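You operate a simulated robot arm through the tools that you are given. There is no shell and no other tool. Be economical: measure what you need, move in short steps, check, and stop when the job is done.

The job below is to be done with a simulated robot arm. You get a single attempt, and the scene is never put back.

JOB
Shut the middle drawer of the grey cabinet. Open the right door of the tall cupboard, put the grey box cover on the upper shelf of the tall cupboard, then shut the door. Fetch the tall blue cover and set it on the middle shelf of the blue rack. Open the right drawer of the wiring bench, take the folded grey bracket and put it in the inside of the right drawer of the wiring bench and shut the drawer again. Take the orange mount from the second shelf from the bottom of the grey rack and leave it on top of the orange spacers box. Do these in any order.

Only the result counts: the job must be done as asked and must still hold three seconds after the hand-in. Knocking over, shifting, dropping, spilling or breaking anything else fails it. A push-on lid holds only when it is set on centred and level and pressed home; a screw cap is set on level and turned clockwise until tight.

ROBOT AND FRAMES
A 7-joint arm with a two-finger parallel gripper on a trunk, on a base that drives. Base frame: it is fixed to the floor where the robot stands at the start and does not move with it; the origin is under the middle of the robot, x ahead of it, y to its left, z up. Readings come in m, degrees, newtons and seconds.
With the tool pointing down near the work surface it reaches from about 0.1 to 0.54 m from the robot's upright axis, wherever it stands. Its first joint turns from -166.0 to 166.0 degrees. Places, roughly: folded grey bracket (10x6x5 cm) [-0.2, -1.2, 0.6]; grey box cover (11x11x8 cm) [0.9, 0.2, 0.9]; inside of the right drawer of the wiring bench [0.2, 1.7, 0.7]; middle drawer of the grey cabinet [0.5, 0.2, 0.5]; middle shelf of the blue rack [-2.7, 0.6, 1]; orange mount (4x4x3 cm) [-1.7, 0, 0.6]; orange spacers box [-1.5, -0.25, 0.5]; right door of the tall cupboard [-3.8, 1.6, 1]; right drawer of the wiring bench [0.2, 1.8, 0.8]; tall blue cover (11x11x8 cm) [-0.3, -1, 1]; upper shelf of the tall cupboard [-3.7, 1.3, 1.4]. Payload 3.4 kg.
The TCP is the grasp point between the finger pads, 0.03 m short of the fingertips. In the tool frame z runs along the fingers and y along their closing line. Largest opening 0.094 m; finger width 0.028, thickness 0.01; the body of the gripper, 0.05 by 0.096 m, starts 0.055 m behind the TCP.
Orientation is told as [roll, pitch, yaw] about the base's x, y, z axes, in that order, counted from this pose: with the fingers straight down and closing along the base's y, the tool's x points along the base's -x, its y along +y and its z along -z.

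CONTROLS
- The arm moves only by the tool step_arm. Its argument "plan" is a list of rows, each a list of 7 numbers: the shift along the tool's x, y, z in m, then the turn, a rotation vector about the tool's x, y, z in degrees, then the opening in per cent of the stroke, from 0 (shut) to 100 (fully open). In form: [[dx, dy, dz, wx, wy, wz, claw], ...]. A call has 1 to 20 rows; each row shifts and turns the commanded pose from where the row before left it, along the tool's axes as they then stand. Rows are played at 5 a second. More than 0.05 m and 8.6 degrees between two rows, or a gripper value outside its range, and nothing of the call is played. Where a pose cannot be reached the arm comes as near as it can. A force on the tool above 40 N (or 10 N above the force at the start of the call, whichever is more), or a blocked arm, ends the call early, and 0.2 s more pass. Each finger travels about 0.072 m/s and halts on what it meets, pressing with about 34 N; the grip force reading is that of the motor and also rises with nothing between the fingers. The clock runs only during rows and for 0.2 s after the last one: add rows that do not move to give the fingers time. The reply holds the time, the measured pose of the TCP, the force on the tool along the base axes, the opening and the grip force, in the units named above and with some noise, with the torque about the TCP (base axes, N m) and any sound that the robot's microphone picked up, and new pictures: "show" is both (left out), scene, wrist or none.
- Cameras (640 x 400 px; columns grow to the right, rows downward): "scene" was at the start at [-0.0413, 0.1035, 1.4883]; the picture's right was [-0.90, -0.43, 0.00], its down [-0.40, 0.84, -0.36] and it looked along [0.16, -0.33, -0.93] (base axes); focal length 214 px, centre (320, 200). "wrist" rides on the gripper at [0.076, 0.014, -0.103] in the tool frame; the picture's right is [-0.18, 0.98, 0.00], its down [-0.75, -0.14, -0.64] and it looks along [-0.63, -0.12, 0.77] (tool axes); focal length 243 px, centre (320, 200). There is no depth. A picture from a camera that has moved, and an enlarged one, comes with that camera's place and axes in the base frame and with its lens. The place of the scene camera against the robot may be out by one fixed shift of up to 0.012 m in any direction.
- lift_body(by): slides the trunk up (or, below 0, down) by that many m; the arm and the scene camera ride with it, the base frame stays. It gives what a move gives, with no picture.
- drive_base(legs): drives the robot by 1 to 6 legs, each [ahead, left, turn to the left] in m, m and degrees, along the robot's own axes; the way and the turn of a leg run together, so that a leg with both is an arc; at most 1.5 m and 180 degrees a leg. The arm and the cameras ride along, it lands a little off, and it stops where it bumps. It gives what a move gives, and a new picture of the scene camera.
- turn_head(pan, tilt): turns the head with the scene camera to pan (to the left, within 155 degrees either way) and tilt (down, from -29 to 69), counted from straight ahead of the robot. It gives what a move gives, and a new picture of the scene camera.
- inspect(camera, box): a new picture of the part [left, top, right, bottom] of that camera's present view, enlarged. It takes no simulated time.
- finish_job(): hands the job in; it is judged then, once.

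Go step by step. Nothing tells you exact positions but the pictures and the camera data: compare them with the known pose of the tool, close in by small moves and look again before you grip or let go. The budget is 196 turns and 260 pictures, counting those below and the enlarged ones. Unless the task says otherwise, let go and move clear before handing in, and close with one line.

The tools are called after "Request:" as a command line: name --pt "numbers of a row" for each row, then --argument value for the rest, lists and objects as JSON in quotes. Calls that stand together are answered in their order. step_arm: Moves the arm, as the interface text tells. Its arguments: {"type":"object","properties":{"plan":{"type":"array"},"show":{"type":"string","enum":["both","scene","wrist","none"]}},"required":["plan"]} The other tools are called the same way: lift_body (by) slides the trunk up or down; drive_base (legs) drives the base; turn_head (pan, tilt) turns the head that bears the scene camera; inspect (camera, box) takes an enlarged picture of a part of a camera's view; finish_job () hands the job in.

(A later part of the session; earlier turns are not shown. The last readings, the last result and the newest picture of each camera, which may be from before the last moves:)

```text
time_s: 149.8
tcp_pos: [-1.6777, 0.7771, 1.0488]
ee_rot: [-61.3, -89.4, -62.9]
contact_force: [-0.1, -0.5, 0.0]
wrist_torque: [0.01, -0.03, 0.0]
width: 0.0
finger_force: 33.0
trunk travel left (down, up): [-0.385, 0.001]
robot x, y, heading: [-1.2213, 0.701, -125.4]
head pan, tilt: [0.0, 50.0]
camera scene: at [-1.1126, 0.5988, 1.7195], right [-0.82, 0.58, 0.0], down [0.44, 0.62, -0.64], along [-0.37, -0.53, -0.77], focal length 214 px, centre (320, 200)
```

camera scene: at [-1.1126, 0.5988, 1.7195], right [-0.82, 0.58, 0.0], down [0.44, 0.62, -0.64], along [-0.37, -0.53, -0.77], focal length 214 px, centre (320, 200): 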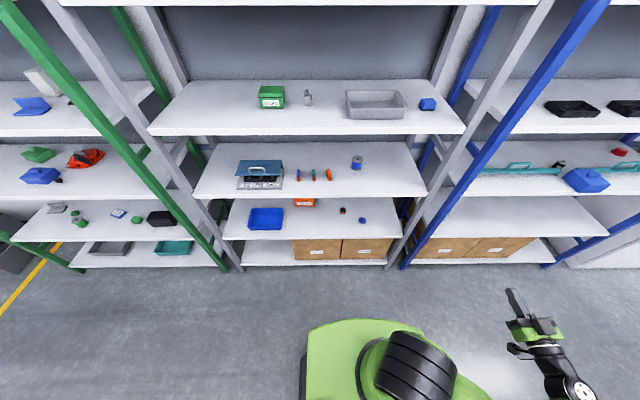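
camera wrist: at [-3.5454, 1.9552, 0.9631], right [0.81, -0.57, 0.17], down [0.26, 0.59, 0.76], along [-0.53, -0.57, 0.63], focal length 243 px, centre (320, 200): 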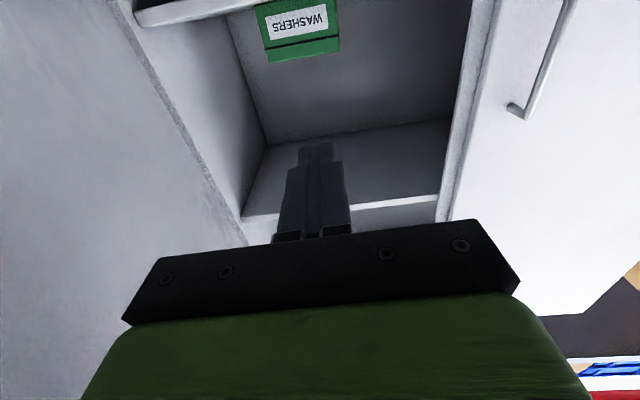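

Request:
inspect --camera "scene" --box '[215, 190, 425, 270]'

Request:
lift_body --by -0.38

Request:
turn_head --pan 0 --tilt 40

Request:
inspect --camera "scene" --box '[210, 150, 430, 270]'

```text
3.05 times, centred on (320, 230) of scene
camera zoom: at [-1.1126, 0.5988, 1.7195], right [-0.82, 0.58, 0.0], down [0.44, 0.62, -0.64], along [-0.37, -0.53, -0.77], focal length 654 px, centre (320, 109)
```

zoom: 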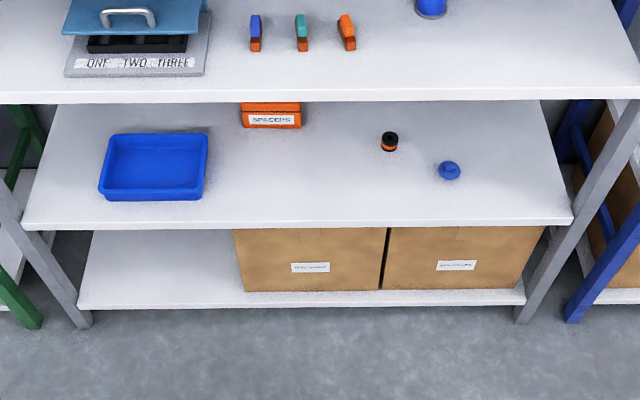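

```text
time_s: 153.5
tcp_pos: [-1.6785, 0.7769, 0.6702]
ee_rot: [-62.1, -89.4, -62.1]
contact_force: [0.1, -0.6, 0.0]
wrist_torque: [0.01, 0.01, 0.02]
width: 0.0
finger_force: 33.2
trunk travel left (down, up): [-0.005, 0.381]
robot x, y, heading: [-1.2203, 0.6962, -125.3]
head pan, tilt: [0.0, 50.0]
```

```text
time_s: 154.2
tcp_pos: [-1.6776, 0.7769, 0.6699]
ee_rot: [-61.5, -89.4, -62.6]
contact_force: [-0.3, -0.8, 0.9]
wrist_torque: [-0.01, 0.0, 0.01]
width: 0.0
finger_force: 33.1
trunk travel left (down, up): [-0.005, 0.381]
robot x, y, heading: [-1.2198, 0.6973, -125.2]
head pan, tilt: [0.0, 40.0]
camera scene: at [-1.1171, 0.5922, 1.3543], right [-0.82, 0.58, 0.0], down [0.37, 0.53, -0.77], along [-0.44, -0.63, -0.64], focal length 214 px, centre (320, 200)
```

scene: 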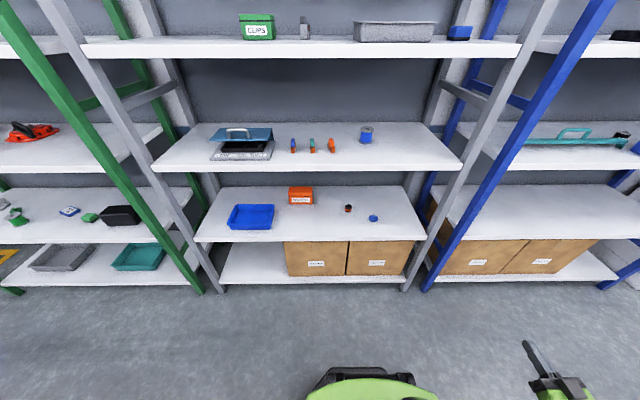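

```text
2.91 times, centred on (320, 210) of scene
camera zoom: at [-1.1171, 0.5922, 1.3543], right [-0.82, 0.58, 0.0], down [0.37, 0.53, -0.77], along [-0.44, -0.63, -0.64], focal length 624 px, centre (320, 171)
```

zoom: 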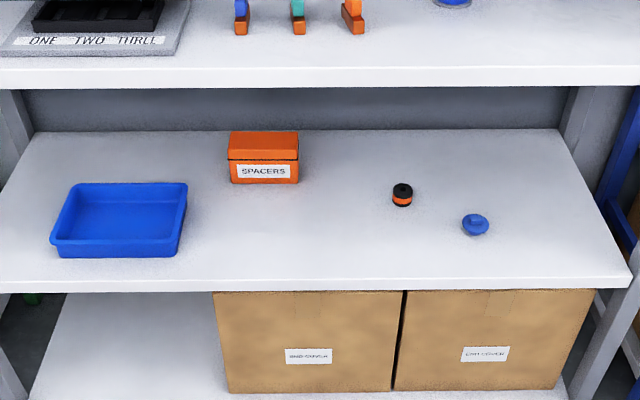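

The mount is the small orange/black cylinder at about (-1.73, -0.02, 0.58); the spacers box top is near z 0.64 behind-left. I bring the arm in front with the tool 25° below horizontal.

Request:
drive_base --legs '[[0, 0.12, 0.3]]'

Request:
step_arm --pt "0 0.04 0.02 0 3.1 0 50" --pt "0 0.04 0.02 0 3.1 0 100" --pt "0 0.04 0.02 0 3.1 0 100" --pt "0 0.04 0.02 0 3.1 0 100" --pt "0 0.04 0.02 0 3.1 0 100" --pt "0 0.04 0.02 0 3.1 0 100" --pt "0 0.04 0.02 0 3.1 0 100" --pt "0 0.03 0.02 0 3.1 0 100" --show "both"

```text
time_s: 155.5
tcp_pos: [-1.5779, 0.7022, 0.6706]
ee_rot: [-62.6, -89.4, -61.5]
contact_force: [0.1, 0.3, -0.4]
wrist_torque: [-0.03, -0.01, 0.02]
width: 0.0001
finger_force: 32.8
trunk travel left (down, up): [-0.005, 0.381]
robot x, y, heading: [-1.1182, 0.6252, -124.9]
head pan, tilt: [0.0, 40.0]
camera scene: at [-1.0155, 0.5219, 1.3543], right [-0.82, 0.57, 0.0], down [0.37, 0.53, -0.77], along [-0.44, -0.63, -0.64], focal length 214 px, centre (320, 200)
```

scene: 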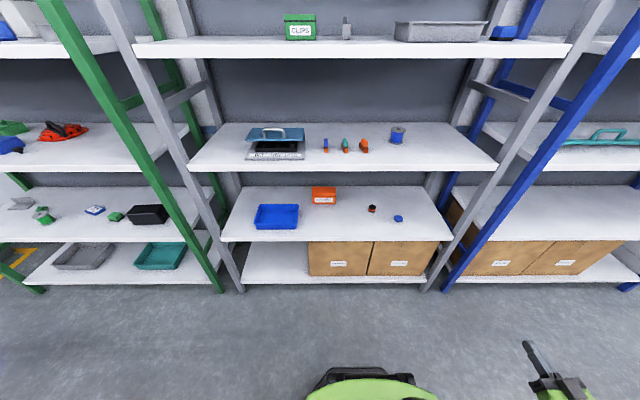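

```text
time_s: 157.3
tcp_pos: [-1.4302, 0.4063, 0.639]
ee_rot: [-5.2, -65.5, -122.0]
contact_force: [-0.2, -0.2, -0.3]
wrist_torque: [0.01, -0.03, -0.03]
width: 0.0941
finger_force: 0.0
trunk travel left (down, up): [-0.005, 0.381]
robot x, y, heading: [-1.1219, 0.6278, -124.8]
head pan, tilt: [0.0, 40.0]
camera scene: at [-1.0161, 0.521, 1.3543], right [-0.82, 0.57, 0.0], down [0.37, 0.53, -0.77], along [-0.44, -0.63, -0.64], focal length 214 px, centre (320, 200)
camera wrist: at [-1.3437, 0.4986, 0.6112], right [0.75, -0.65, 0.13], down [0.08, 0.28, 0.96], along [-0.66, -0.7, 0.26], focal length 243 px, centre (320, 200)
```

scene: 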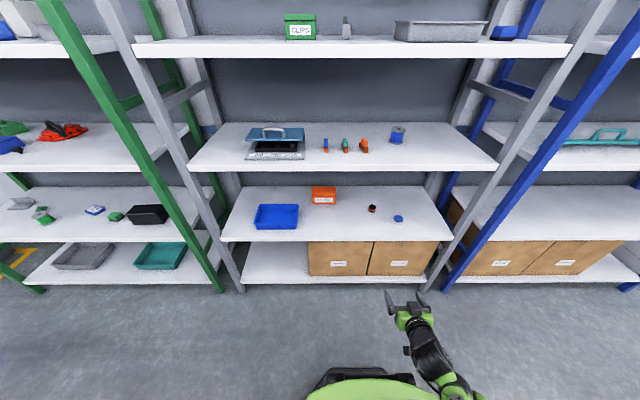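
wrist: 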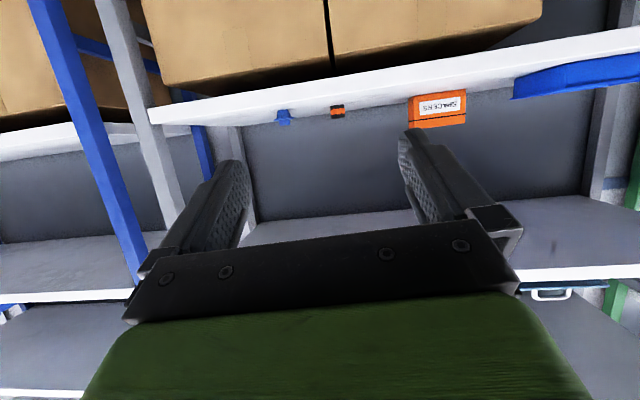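

The mount lies straight ahead of the fingers. I level the tool's roll, drive in 0.33 m and look again.

Request:
step_arm --pt "0 0 0 -2.5 0 1.3 100" --show "none"

Request:
drive_base --legs '[[0.33, 0, 0]]'

Request:
step_arm --pt "0 0 0.03 0 0 0 100" --pt "0 0 0.03 0 0 0 100" --show "wrist"

Request:
inspect --camera "scene" --box '[240, 180, 480, 330]'

```text
time_s: 157.7
tcp_pos: [-1.4159, 0.3968, 0.6392]
ee_rot: [3.4, -65.7, -126.5]
contact_force: [-0.7, -0.3, -0.6]
wrist_torque: [0.01, -0.03, -0.01]
width: 0.0939
finger_force: 0.1
trunk travel left (down, up): [-0.005, 0.381]
robot x, y, heading: [-1.1208, 0.6294, -124.9]
head pan, tilt: [0.0, 40.0]
```

```text
time_s: 159.8
tcp_pos: [-1.608, 0.1269, 0.6396]
ee_rot: [2.6, -65.7, -125.8]
contact_force: [-0.1, 0.2, -0.8]
wrist_torque: [-0.01, -0.03, 0.01]
width: 0.0938
finger_force: 0.1
trunk travel left (down, up): [-0.005, 0.381]
robot x, y, heading: [-1.3102, 0.3546, -125.0]
head pan, tilt: [0.0, 40.0]
camera scene: at [-1.2057, 0.2493, 1.3544], right [-0.82, 0.57, 0.0], down [0.37, 0.53, -0.77], along [-0.44, -0.63, -0.64], focal length 214 px, centre (320, 200)
```

scene: 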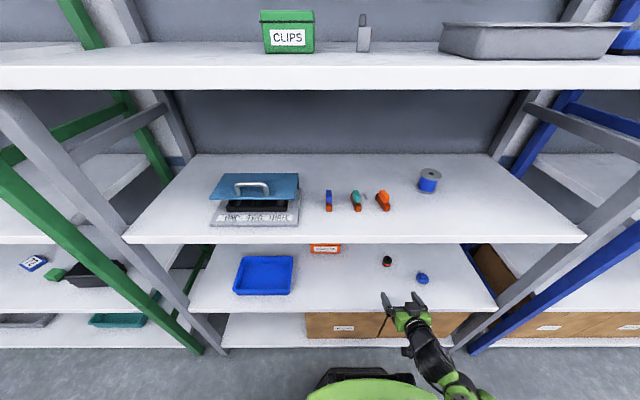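

```text
time_s: 160.4
tcp_pos: [-1.6395, 0.0826, 0.6167]
ee_rot: [2.7, -65.7, -125.8]
contact_force: [-0.3, -0.4, 0.3]
wrist_torque: [0.02, 0.02, 0.0]
width: 0.0939
finger_force: 0.1
trunk travel left (down, up): [-0.005, 0.381]
robot x, y, heading: [-1.312, 0.3516, -125.1]
head pan, tilt: [0.0, 40.0]
camera wrist: at [-1.5572, 0.1786, 0.5891], right [0.78, -0.6, 0.19], down [0.02, 0.32, 0.95], along [-0.63, -0.73, 0.26], focal length 243 px, centre (320, 200)
```

wrist: 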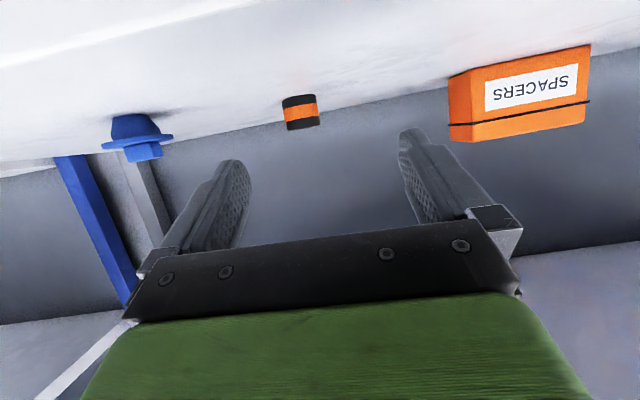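

```text
2.67 times, centred on (360, 255) of scene
camera zoom: at [-1.2058, 0.2492, 1.3544], right [-0.82, 0.57, 0.0], down [0.37, 0.53, -0.77], along [-0.44, -0.63, -0.64], focal length 572 px, centre (213, 53)
```

zoom: 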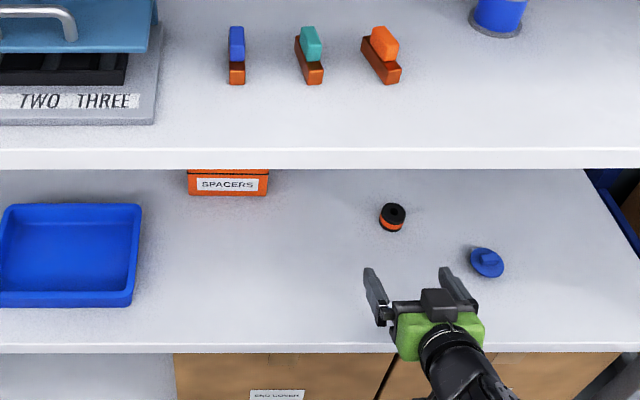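

Request:
step_arm --pt "-0.004 -0.009 0.027 1.3 0 -0.5 100" --pt "-0.004 -0.009 0.027 0 0 0 100" --pt "-0.004 0 0.027 0 0 0 100" --show "wrist"

```text
time_s: 161.2
tcp_pos: [-1.6968, 0.0257, 0.5932]
ee_rot: [0.5, -65.7, -124.8]
contact_force: [3.2, 4.3, 7.5]
wrist_torque: [0.98, -0.79, 0.0]
width: 0.0942
finger_force: 0.1
trunk travel left (down, up): [-0.005, 0.381]
robot x, y, heading: [-1.3119, 0.3523, -124.8]
head pan, tilt: [0.0, 40.0]
camera wrist: at [-1.6143, 0.1203, 0.566], right [0.77, -0.62, 0.17], down [0.04, 0.31, 0.95], along [-0.64, -0.72, 0.26], focal length 243 px, centre (320, 200)
```

wrist: 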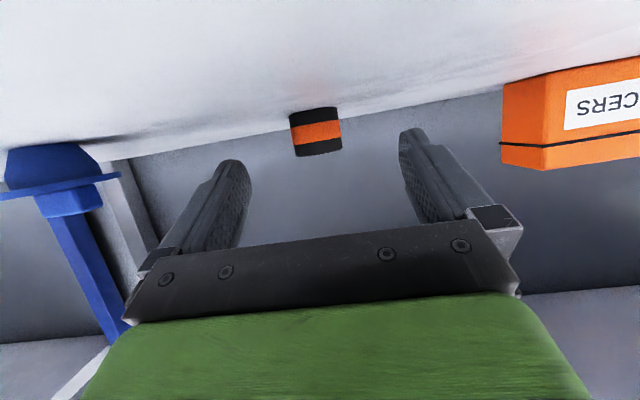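

The wrist camera's housing seems to brush the shelf edge. I back off, steepen the tool to about 48° and look again.

Request:
step_arm --pt "-0.0075 0 -0.02 0 0 0 100" --pt "-0.0075 0 -0.02 0 0 0 100" --pt "0 0 0 0 8.5 0 100" --pt "0 0 0 0 8.5 0 100" --pt "-0.012 0 0.04 0 0 0 100" --show "both"

```text
time_s: 162.4
tcp_pos: [-1.7015, 0.0179, 0.607]
ee_rot: [0.1, -48.5, -124.4]
contact_force: [-0.1, -0.2, -0.4]
wrist_torque: [0.02, -0.02, -0.01]
width: 0.094
finger_force: 0.0
trunk travel left (down, up): [-0.005, 0.381]
robot x, y, heading: [-1.3088, 0.3574, -124.7]
head pan, tilt: [0.0, 40.0]
camera scene: at [-1.2056, 0.2492, 1.3543], right [-0.82, 0.57, 0.0], down [0.37, 0.53, -0.77], along [-0.44, -0.63, -0.64], focal length 214 px, centre (320, 200)
camera wrist: at [-1.6171, 0.1157, 0.6155], right [0.74, -0.66, 0.14], down [-0.13, 0.07, 0.99], along [-0.66, -0.75, -0.03], focal length 243 px, centre (320, 200)
```

scene: 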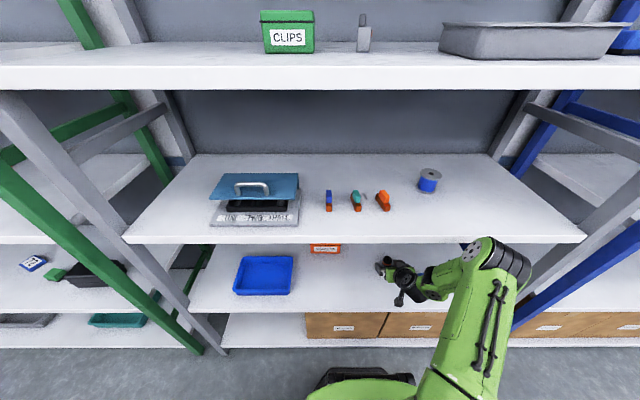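
wrist: 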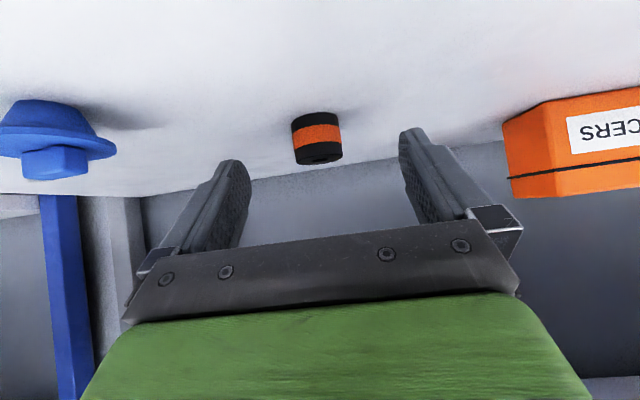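

The mount is ahead between the fingers. I advance to straddle it.

Request:
step_arm --pt "-0.007 -0.003 0.024 0 0 0 100" --pt "-0.007 -0.003 0.024 0 0 0 100" --pt "-0.006 0 0.014 0 0 0 100" --show "wrist"

```text
time_s: 163.2
tcp_pos: [-1.7401, -0.0266, 0.5795]
ee_rot: [0.0, -48.7, -124.5]
contact_force: [0.7, 1.2, 1.7]
wrist_torque: [0.05, 0.04, -0.06]
width: 0.0938
finger_force: 0.1
trunk travel left (down, up): [-0.005, 0.381]
robot x, y, heading: [-1.3103, 0.3529, -124.9]
head pan, tilt: [0.0, 40.0]
camera wrist: at [-1.6562, 0.0706, 0.5907], right [0.74, -0.66, 0.14], down [-0.13, 0.07, 0.99], along [-0.66, -0.75, -0.03], focal length 243 px, centre (320, 200)
```

wrist: 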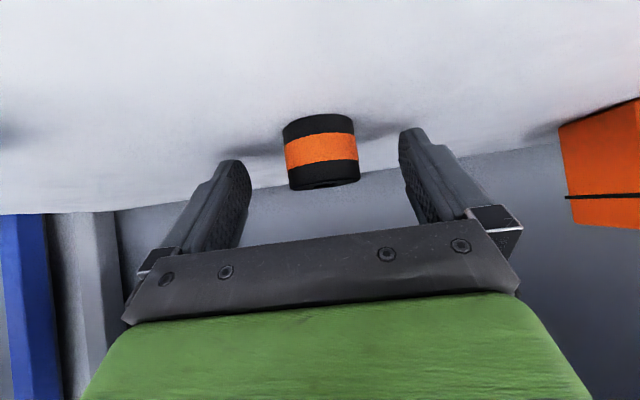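

Request:
step_arm --pt "0 0 0 0 0 0 60" --pt "0 0 0 0 0 0 30" --pt "0 0 0 0 0 0 10" --pt "0 0 0 0 0 0 0" --pt "0 0 0 0 0 0 0" --pt "-0.0113 0 -0.0099 0 0 0 0" --pt "-0.0225 0 -0.0198 0 0 0 0" --pt "-0.0225 0 -0.0198 0 0 0 0" --show "wrist"

```text
time_s: 165.2
tcp_pos: [-1.7293, -0.0074, 0.6268]
ee_rot: [2.0, -45.5, -126.6]
contact_force: [0.5, -0.6, 0.3]
wrist_torque: [-0.01, 0.03, 0.0]
width: 0.0382
finger_force: 34.4
trunk travel left (down, up): [-0.005, 0.381]
robot x, y, heading: [-1.3062, 0.36, -124.8]
head pan, tilt: [0.0, 40.0]
stopped in row 8: the arm was blocked; the commanded pose is now the measured one
camera wrist: at [-1.645, 0.0883, 0.6453], right [0.73, -0.67, 0.16], down [-0.17, 0.04, 0.98], along [-0.66, -0.74, -0.09], focal length 243 px, centre (320, 200)
```

wrist: 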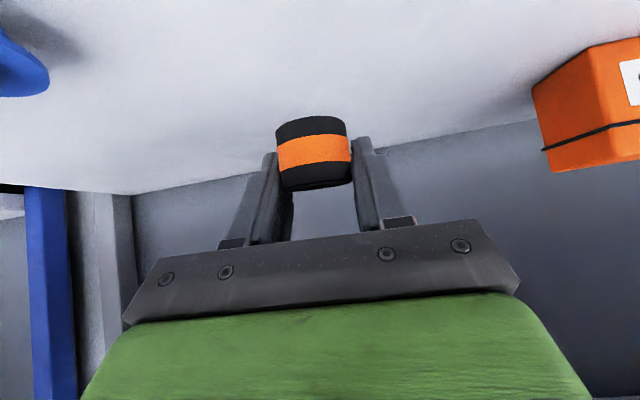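

Mount gripped (3.8 cm), but an arm link seems to have touched the shelf above. I look before moving.

Request:
inspect --camera "scene" --box '[280, 140, 600, 340]'

```text
2.00 times, centred on (440, 240) of scene
camera zoom: at [-1.2034, 0.2561, 1.3558], right [-0.82, 0.57, 0.0], down [0.37, 0.52, -0.77], along [-0.44, -0.63, -0.64], focal length 429 px, centre (80, 120)
```

zoom: 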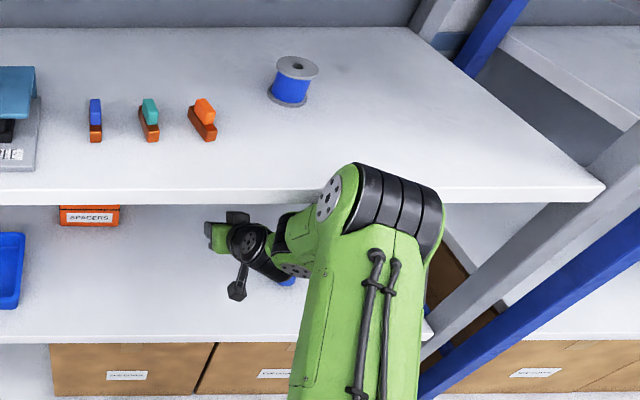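

The elbow touches the shelf edge above. I drive straight back to free it.

Request:
drive_base --legs '[[-0.2, 0, 0]]'

Request:
inspect --camera "scene" --box '[180, 100, 580, 350]'

```text
time_s: 166.9
tcp_pos: [-1.6143, 0.1546, 0.6297]
ee_rot: [1.8, -46.1, -126.4]
contact_force: [-0.5, 0.5, -0.1]
wrist_torque: [0.03, -0.01, 0.02]
width: 0.0384
finger_force: 34.1
trunk travel left (down, up): [-0.005, 0.381]
robot x, y, heading: [-1.193, 0.5197, -125.1]
head pan, tilt: [0.0, 40.0]
camera scene: at [-1.087, 0.4186, 1.3544], right [-0.82, 0.58, 0.0], down [0.37, 0.53, -0.77], along [-0.44, -0.63, -0.64], focal length 214 px, centre (320, 200)
```

scene: 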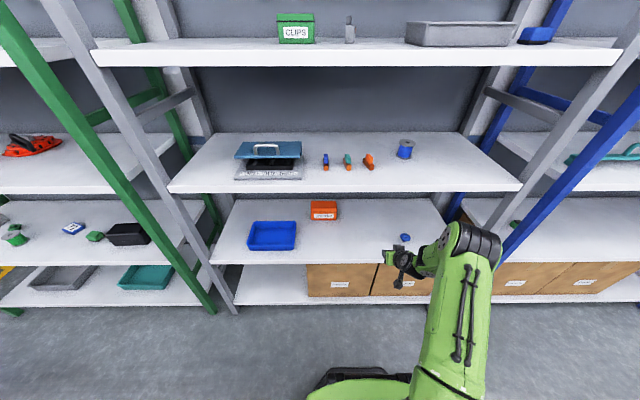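

```text
1.60 times, centred on (380, 225) of scene
camera zoom: at [-1.087, 0.4186, 1.3544], right [-0.82, 0.58, 0.0], down [0.37, 0.53, -0.77], along [-0.44, -0.63, -0.64], focal length 343 px, centre (224, 160)
```

zoom: 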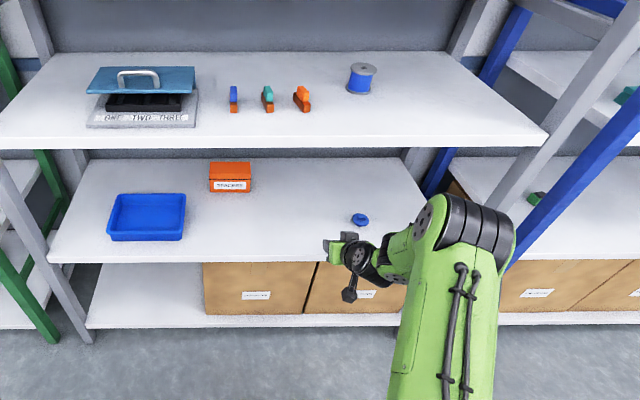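

Nothing was disturbed. To reach the box deeper on the shelf I need a flatter, elbow-low pose, so I'll set the mount down near the shelf's front edge and regrip it flatter.

Request:
drive_base --legs '[[0.11, 0, 0]]'

Request:
step_arm --pt "0 0 0 0.6 -2.6 -1.1 0" --pt "0.015 0 0.0132 0 0 0 0" --pt "0.012 0 0.0106 0 0 0 0" --pt "0.0045 0 0.004 0 0 0 0" --show "both"

```text
time_s: 168.1
tcp_pos: [-1.6782, 0.0641, 0.6281]
ee_rot: [1.8, -45.9, -126.4]
contact_force: [0.1, -0.1, -0.7]
wrist_torque: [0.01, 0.03, -0.03]
width: 0.0386
finger_force: 34.1
trunk travel left (down, up): [-0.005, 0.381]
robot x, y, heading: [-1.2525, 0.4368, -125.1]
head pan, tilt: [0.0, 40.0]
camera scene: at [-1.1516, 0.3271, 1.3544], right [-0.82, 0.58, 0.0], down [0.37, 0.53, -0.77], along [-0.44, -0.63, -0.64], focal length 214 px, centre (320, 200)
```

scene: 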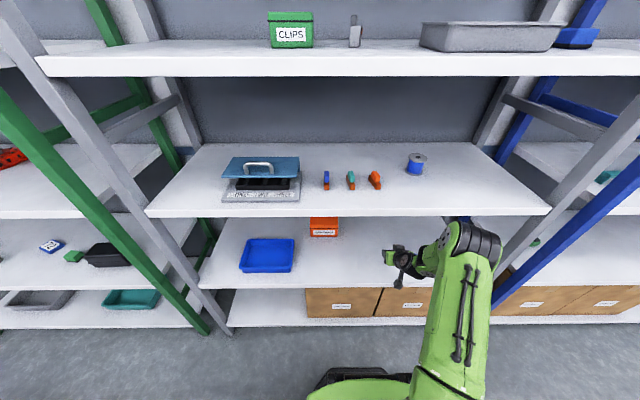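

```text
time_s: 169.1
tcp_pos: [-1.6774, 0.0656, 0.5869]
ee_rot: [-0.1, -48.4, -124.8]
contact_force: [-0.2, 0.7, -0.4]
wrist_torque: [0.05, -0.02, 0.0]
width: 0.0384
finger_force: 34.2
trunk travel left (down, up): [-0.005, 0.381]
robot x, y, heading: [-1.2546, 0.4325, -125.1]
head pan, tilt: [0.0, 40.0]
camera scene: at [-1.1513, 0.3275, 1.3544], right [-0.82, 0.58, 0.0], down [0.37, 0.53, -0.77], along [-0.44, -0.63, -0.64], focal length 214 px, centre (320, 200)
camera wrist: at [-1.593, 0.1617, 0.5972], right [0.74, -0.66, 0.14], down [-0.13, 0.07, 0.99], along [-0.66, -0.75, -0.03], focal length 243 px, centre (320, 200)
```

scene: 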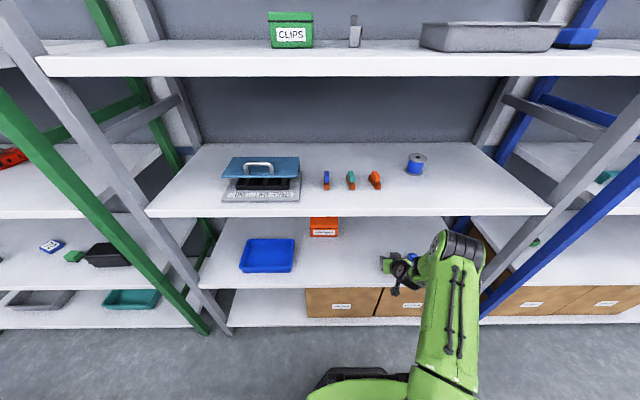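
wrist: 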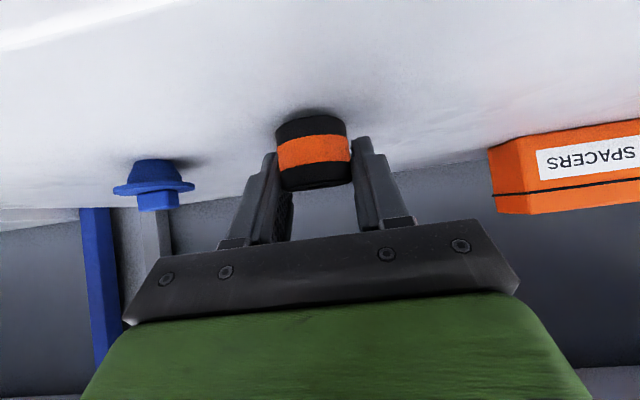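

Request:
step_arm --pt "0.004 0 0.0035 0 0 0 0" --pt "0.0015 0 0.0013 0 0 0 0" --pt "0 0 0 0 0 0 50" --pt "0 0 0 0 0 0 60" --pt "0 0 0 0 0 0 80" --pt "0 0 0 0 0 0 100" --pt "0 0 0 0 0 0 100" --pt "-0.005 0 -0.03 0 0 0 100" --pt "0 0 -0.04 0 0 0 100" --pt "0 0 -0.04 0 0 0 100" --show "wrist"

```text
time_s: 171.3
tcp_pos: [-1.6321, 0.1284, 0.6575]
ee_rot: [-0.1, -48.5, -124.9]
contact_force: [0.6, 0.4, 1.0]
wrist_torque: [0.0, 0.02, 0.02]
width: 0.0939
finger_force: 0.1
trunk travel left (down, up): [-0.005, 0.381]
robot x, y, heading: [-1.2529, 0.4302, -125.3]
head pan, tilt: [0.0, 40.0]
camera wrist: at [-1.5475, 0.2251, 0.668], right [0.74, -0.66, 0.14], down [-0.13, 0.07, 0.99], along [-0.66, -0.75, -0.03], focal length 243 px, centre (320, 200)
```

wrist: 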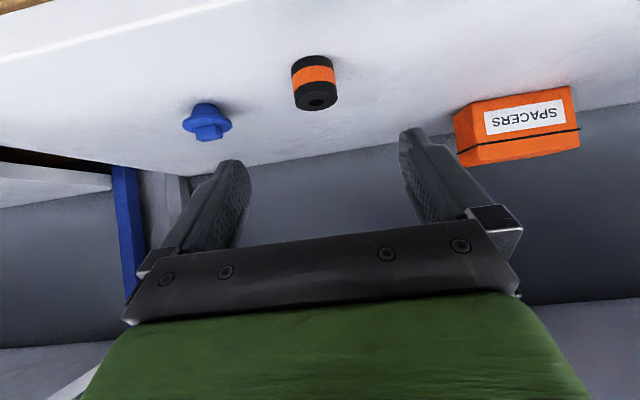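

The mount stands upright on the shelf. I back off and switch to the flatter, elbow-low pose.

Request:
drive_base --legs '[[-0.2, 0, 0]]'

Request:
step_arm --pt "0 0 -0.01 0 -8 0 100" --pt "0 0 -0.01 0 -8 0 100" --pt "0 0 -0.01 0 -8 0 100" --pt "0 0 -0.01 0 -8 0 100" --pt "0 0 0 0 -7 0 100" --pt "0 0 0 0 0 0 100" --pt "0 0 0 0 7 0 100" --pt "0 0 0 0 7 0 100" --pt "0 0 0 0 7 0 100" --show "both"

```text
time_s: 172.8
tcp_pos: [-1.521, 0.2865, 0.6572]
ee_rot: [0.0, -48.7, -124.8]
contact_force: [-0.9, 0.2, -0.1]
wrist_torque: [0.02, 0.03, 0.0]
width: 0.094
finger_force: 0.1
trunk travel left (down, up): [-0.005, 0.381]
robot x, y, heading: [-1.1476, 0.5914, -125.2]
head pan, tilt: [0.0, 40.0]
camera scene: at [-1.0392, 0.4866, 1.3544], right [-0.82, 0.58, 0.0], down [0.37, 0.53, -0.77], along [-0.44, -0.63, -0.64], focal length 214 px, centre (320, 200)
```

scene: 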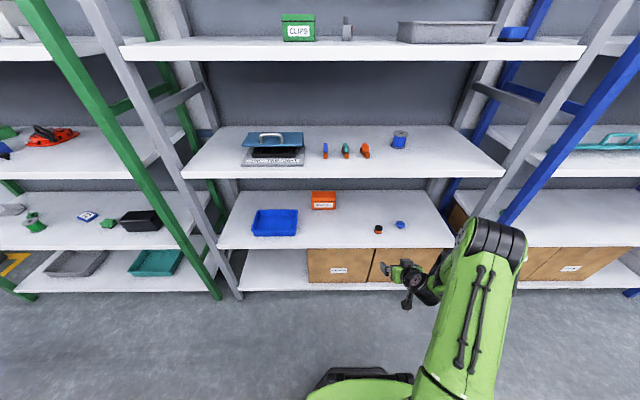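

```text
time_s: 174.8
tcp_pos: [-1.5003, 0.316, 0.6774]
ee_rot: [0.0, -66.5, -124.9]
contact_force: [0.3, 0.3, 0.5]
wrist_torque: [-0.03, 0.04, 0.01]
width: 0.094
finger_force: 0.1
trunk travel left (down, up): [-0.005, 0.381]
robot x, y, heading: [-1.1425, 0.591, -125.2]
head pan, tilt: [0.0, 40.0]
camera scene: at [-1.0393, 0.486, 1.3544], right [-0.82, 0.58, 0.0], down [0.37, 0.53, -0.77], along [-0.44, -0.63, -0.64], focal length 214 px, centre (320, 200)
camera wrist: at [-1.4182, 0.4091, 0.648], right [0.77, -0.62, 0.17], down [0.05, 0.32, 0.95], along [-0.64, -0.72, 0.27], focal length 243 px, centre (320, 200)
```

scene: 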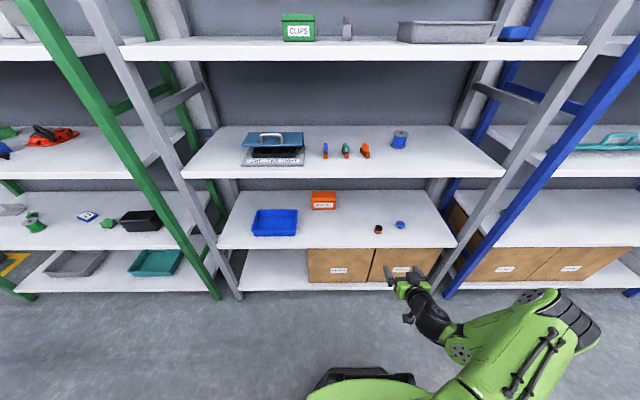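
wrist: 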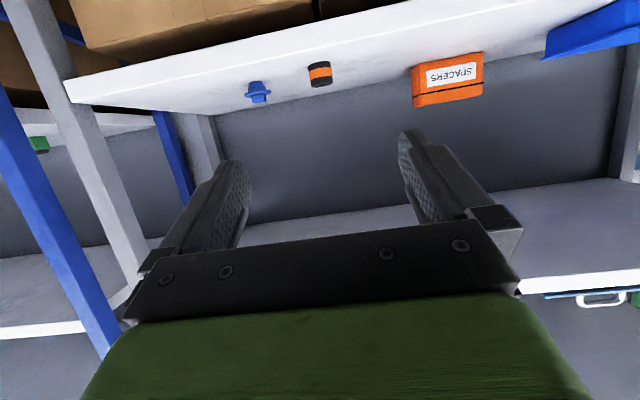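

Request:
drive_base --legs '[[0.25, 0, 0]]'

Request:
step_arm --pt "0.0275 0 0.012 0 0 0 100" --pt "0.0275 0 0.012 0 0 0 100" --show "wrist"

```text
time_s: 176.6
tcp_pos: [-1.6414, 0.111, 0.6768]
ee_rot: [0.0, -66.5, -124.5]
contact_force: [-1.2, 0.2, -0.5]
wrist_torque: [0.0, 0.0, -0.01]
width: 0.0938
finger_force: 0.0
trunk travel left (down, up): [-0.005, 0.381]
robot x, y, heading: [-1.2855, 0.3911, -124.7]
head pan, tilt: [0.0, 40.0]
camera scene: at [-1.1803, 0.2849, 1.3544], right [-0.82, 0.57, 0.0], down [0.37, 0.53, -0.77], along [-0.44, -0.63, -0.64], focal length 214 px, centre (320, 200)
```

scene: 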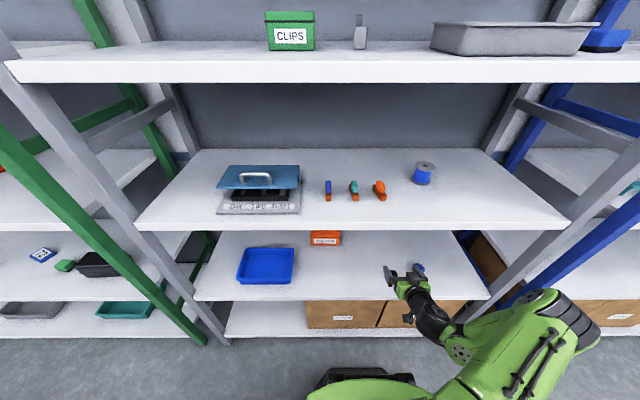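

```text
time_s: 177.2
tcp_pos: [-1.6421, 0.1122, 0.6176]
ee_rot: [0.0, -66.6, -124.5]
contact_force: [-0.7, 0.2, 0.1]
wrist_torque: [0.0, 0.01, -0.02]
width: 0.0941
finger_force: 0.0
trunk travel left (down, up): [-0.005, 0.381]
robot x, y, heading: [-1.2859, 0.3889, -124.7]
head pan, tilt: [0.0, 40.0]
camera wrist: at [-1.5586, 0.2071, 0.5884], right [0.77, -0.62, 0.17], down [0.05, 0.32, 0.95], along [-0.64, -0.72, 0.27], focal length 243 px, centre (320, 200)
```

wrist: 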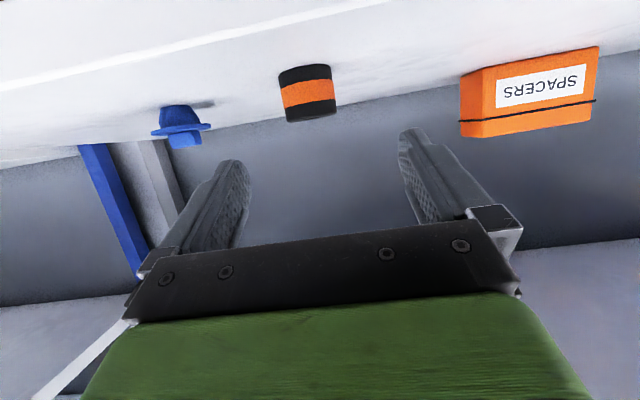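

Request:
step_arm --pt "0.003 -0.004 0.027 0 0 0 100" --pt "0.003 -0.003 0.027 0 0 0 100" --pt "0.003 0 0.024 0 0 0 100" --show "wrist"

```text
time_s: 178.0
tcp_pos: [-1.6861, 0.0592, 0.5776]
ee_rot: [0.0, -66.5, -124.7]
contact_force: [0.1, -0.4, -0.6]
wrist_torque: [0.02, 0.01, 0.01]
width: 0.0938
finger_force: 0.1
trunk travel left (down, up): [-0.005, 0.381]
robot x, y, heading: [-1.2847, 0.3897, -125.0]
head pan, tilt: [0.0, 40.0]
camera wrist: at [-1.6034, 0.1533, 0.5481], right [0.77, -0.62, 0.17], down [0.05, 0.32, 0.95], along [-0.64, -0.72, 0.27], focal length 243 px, centre (320, 200)
```

wrist: 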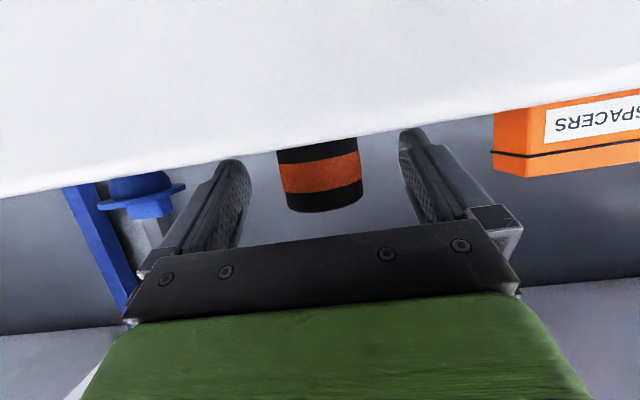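

Request:
step_arm --pt "0 0 0 0 0 0 60" --pt "0 0 0 0 0 0 30" --pt "0 0 0 0 0 0 10" --pt "0 0 0 0 0 0 0" --pt "0 0 0 0 0 0 0" --pt "-0.0092 0 -0.004 0 0 0 0" --pt "-0.0275 0 -0.012 0 0 0 0" --pt "-0.0275 0 -0.012 0 0 0 0" --pt "-0.0275 0 -0.012 0 0 0 0" --pt "-0.0275 0 -0.012 0 0 0 0" --show "both"

```text
time_s: 180.2
tcp_pos: [-1.6856, 0.0603, 0.7045]
ee_rot: [0.1, -66.6, -124.6]
contact_force: [0.2, -0.1, -0.8]
wrist_torque: [0.0, 0.01, -0.01]
width: 0.0391
finger_force: 34.4
trunk travel left (down, up): [-0.005, 0.381]
robot x, y, heading: [-1.2843, 0.3898, -124.7]
head pan, tilt: [0.0, 40.0]
camera scene: at [-1.18, 0.2851, 1.3544], right [-0.82, 0.57, 0.0], down [0.37, 0.53, -0.77], along [-0.44, -0.63, -0.64], focal length 214 px, centre (320, 200)
camera wrist: at [-1.6026, 0.1548, 0.6759], right [0.77, -0.62, 0.17], down [0.05, 0.32, 0.95], along [-0.64, -0.72, 0.27], focal length 243 px, centre (320, 200)
```

scene: 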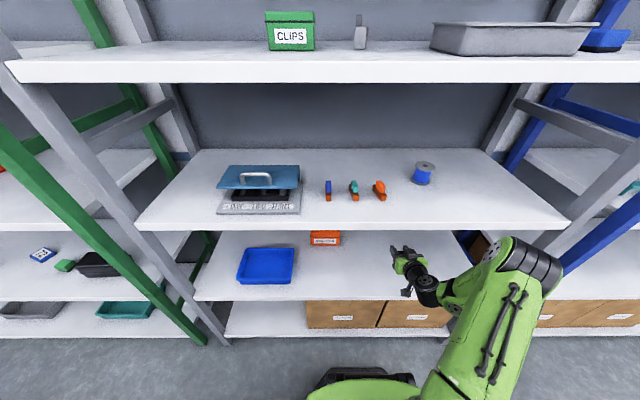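
wrist: 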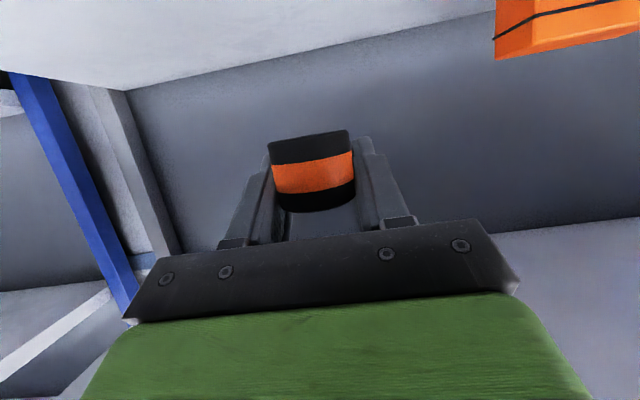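

The mount is held in the flat pose, 3 cm above the box-top height. I shift the base left to line up with the box and check.

Request:
drive_base --legs '[[0, 0.26, 0]]'

Request:
step_arm --pt "0 0 0 0 0 0 0" --show "wrist"

Request:
inspect --camera "scene" --box '[300, 150, 620, 350]'

```text
time_s: 182.1
tcp_pos: [-1.4656, -0.0928, 0.7046]
ee_rot: [-0.1, -66.6, -124.1]
contact_force: [0.0, -1.0, -0.5]
wrist_torque: [-0.01, 0.06, 0.04]
width: 0.0391
finger_force: 34.0
trunk travel left (down, up): [-0.005, 0.381]
robot x, y, heading: [-1.0681, 0.2409, -124.4]
head pan, tilt: [0.0, 40.0]
camera scene: at [-0.9613, 0.1351, 1.3543], right [-0.82, 0.57, 0.0], down [0.36, 0.53, -0.77], along [-0.43, -0.63, -0.64], focal length 214 px, centre (320, 200)
```

scene: 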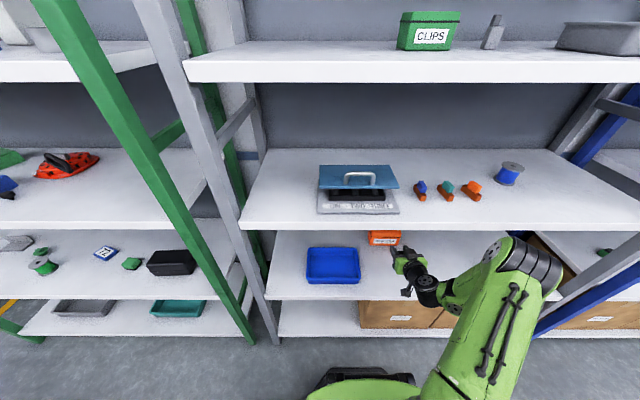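

```text
time_s: 182.5
tcp_pos: [-1.4661, -0.0934, 0.7044]
ee_rot: [-0.2, -66.4, -124.1]
contact_force: [0.7, 0.1, -1.0]
wrist_torque: [-0.01, -0.01, -0.01]
width: 0.0391
finger_force: 33.7
trunk travel left (down, up): [-0.005, 0.381]
robot x, y, heading: [-1.07, 0.2379, -124.7]
head pan, tilt: [0.0, 40.0]
camera wrist: at [-1.3835, 0.0019, 0.6756], right [0.77, -0.61, 0.17], down [0.04, 0.32, 0.95], along [-0.63, -0.72, 0.27], focal length 243 px, centre (320, 200)
```

wrist: 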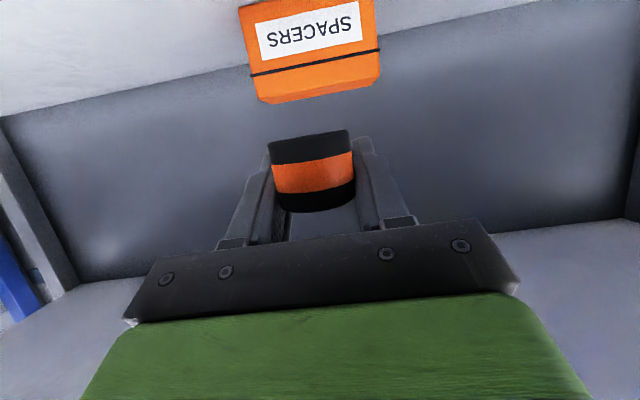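

```text
2.00 times, centred on (460, 250) of scene
camera zoom: at [-0.9617, 0.1353, 1.3544], right [-0.82, 0.57, 0.0], down [0.36, 0.53, -0.77], along [-0.43, -0.63, -0.64], focal length 429 px, centre (40, 100)
```

zoom: 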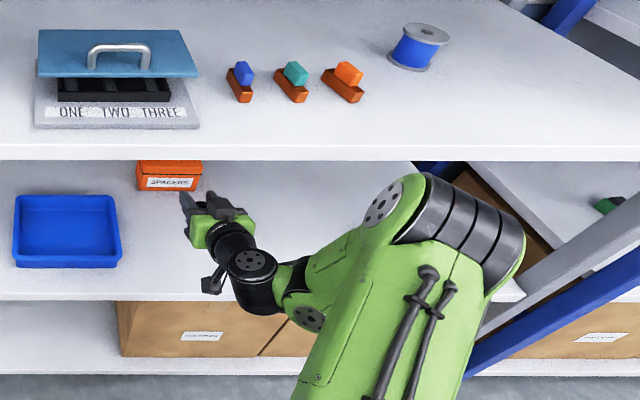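

Aligned: box top at z≈0.64, centred at the gripper's line. I advance the arm toward it in steps.

Request:
step_arm --pt "-0.012 0 0.0275 0 0 0 0" --pt "-0.012 0 0.0275 0 0 0 0" --pt "-0.012 0 0.0275 0 0 0 0" --show "both"

```text
time_s: 183.3
tcp_pos: [-1.5169, -0.1681, 0.7059]
ee_rot: [0.2, -66.5, -124.4]
contact_force: [-1.0, 0.7, -0.7]
wrist_torque: [0.02, -0.01, 0.02]
width: 0.0391
finger_force: 34.1
trunk travel left (down, up): [-0.005, 0.381]
robot x, y, heading: [-1.0681, 0.2381, -124.4]
head pan, tilt: [0.0, 40.0]
camera scene: at [-0.9617, 0.1352, 1.3544], right [-0.82, 0.57, 0.0], down [0.36, 0.53, -0.77], along [-0.43, -0.63, -0.64], focal length 214 px, centre (320, 200)
camera wrist: at [-1.4343, -0.0724, 0.677], right [0.77, -0.61, 0.17], down [0.04, 0.32, 0.95], along [-0.63, -0.72, 0.27], focal length 243 px, centre (320, 200)
```

scene: 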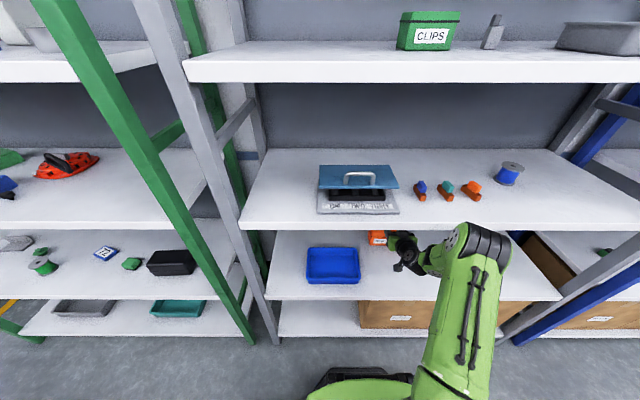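
wrist: 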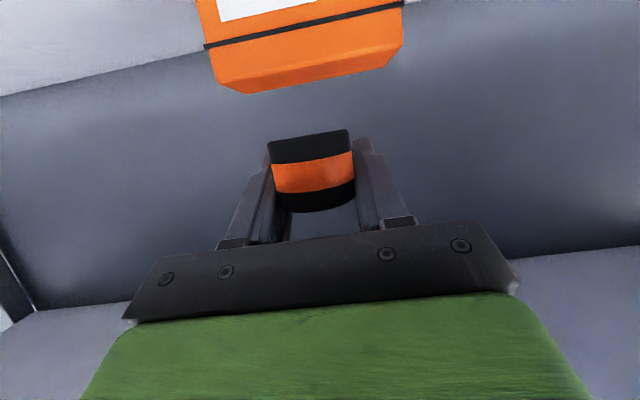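

The elbow is close to the shelf edge above. I back the base 6 cm and extend the arm further instead.

Request:
drive_base --legs '[[-0.06, 0, -0.4]]'

Request:
step_arm --pt "-0.012 0 0.0275 0 0 0 0" --pt "-0.012 0 0.0275 0 0 0 0" --pt "-0.012 0 0.0275 0 0 0 0" --show "both"

```text
time_s: 184.3
tcp_pos: [-1.4865, -0.115, 0.7066]
ee_rot: [0.1, -66.6, -124.6]
contact_force: [-0.9, 0.0, -0.7]
wrist_torque: [-0.04, -0.01, 0.02]
width: 0.0394
finger_force: 34.0
trunk travel left (down, up): [-0.005, 0.381]
robot x, y, heading: [-1.0316, 0.2901, -124.7]
head pan, tilt: [0.0, 40.0]
camera scene: at [-0.9287, 0.1831, 1.3544], right [-0.82, 0.57, 0.0], down [0.37, 0.53, -0.77], along [-0.44, -0.63, -0.64], focal length 214 px, centre (320, 200)
```

scene: 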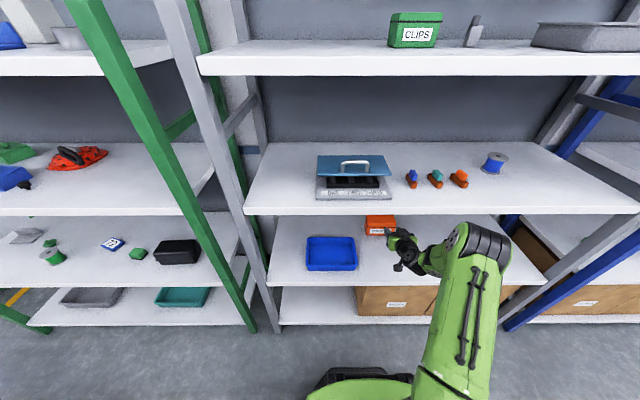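

```text
time_s: 185.1
tcp_pos: [-1.5397, -0.1895, 0.7051]
ee_rot: [-0.1, -66.5, -124.6]
contact_force: [0.4, -0.3, -0.8]
wrist_torque: [-0.02, 0.01, -0.01]
width: 0.0386
finger_force: 34.2
trunk travel left (down, up): [-0.005, 0.381]
robot x, y, heading: [-1.0369, 0.2868, -125.0]
head pan, tilt: [0.0, 40.0]
camera scene: at [-0.9293, 0.1824, 1.3544], right [-0.82, 0.57, 0.0], down [0.37, 0.53, -0.77], along [-0.44, -0.63, -0.64], focal length 214 px, centre (320, 200)
camera wrist: at [-1.4565, -0.0941, 0.6766], right [0.77, -0.62, 0.17], down [0.05, 0.32, 0.95], along [-0.64, -0.72, 0.27], focal length 243 px, centre (320, 200)
```

scene: 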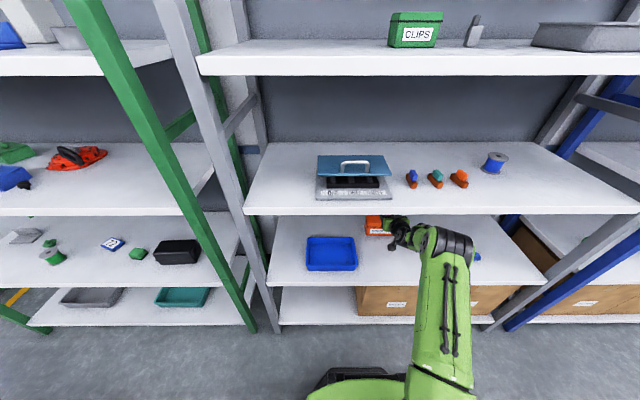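
wrist: 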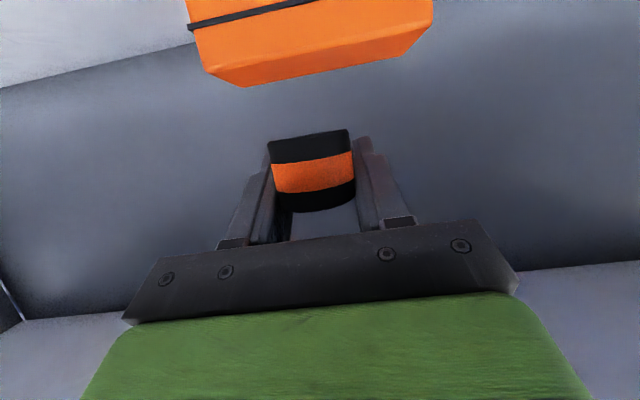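

The elbow dropped clear. The mount sits deep in the fingers, so it needs about 5 cm more; I drive in 5 cm and check.

Request:
drive_base --legs '[[0.05, 0.008, 0]]'

Request:
step_arm --pt "0.011 0 0.0048 0 0 0 0" --show "wrist"

```text
time_s: 186.0
tcp_pos: [-1.5588, -0.2353, 0.7042]
ee_rot: [0.0, -66.5, -124.5]
contact_force: [-1.1, 0.3, -1.4]
wrist_torque: [-0.06, -0.01, -0.01]
width: 0.0391
finger_force: 34.1
trunk travel left (down, up): [-0.005, 0.381]
robot x, y, heading: [-1.0519, 0.2429, -124.9]
head pan, tilt: [0.0, 40.0]
camera scene: at [-0.9508, 0.1372, 1.3543], right [-0.82, 0.57, 0.0], down [0.37, 0.53, -0.77], along [-0.44, -0.63, -0.64], focal length 214 px, centre (320, 200)
```

scene: 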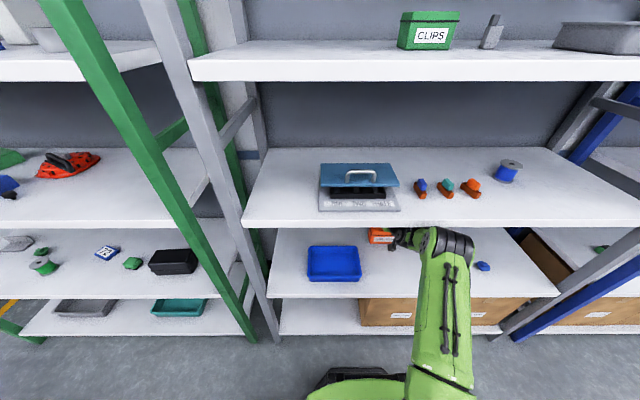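

```text
time_s: 186.4
tcp_pos: [-1.5606, -0.2355, 0.694]
ee_rot: [0.0, -66.5, -124.5]
contact_force: [0.4, -0.6, -0.7]
wrist_torque: [-0.02, -0.02, -0.02]
width: 0.0386
finger_force: 34.2
trunk travel left (down, up): [-0.005, 0.381]
robot x, y, heading: [-1.0558, 0.2445, -124.9]
head pan, tilt: [0.0, 40.0]
camera wrist: at [-1.4771, -0.1395, 0.6648], right [0.77, -0.62, 0.17], down [0.05, 0.32, 0.95], along [-0.64, -0.72, 0.27], focal length 243 px, centre (320, 200)
```

wrist: 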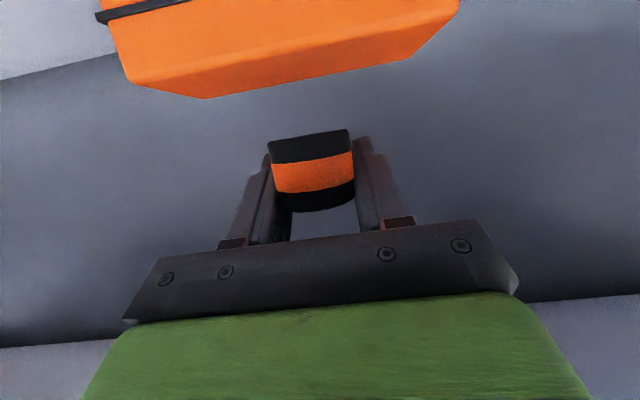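

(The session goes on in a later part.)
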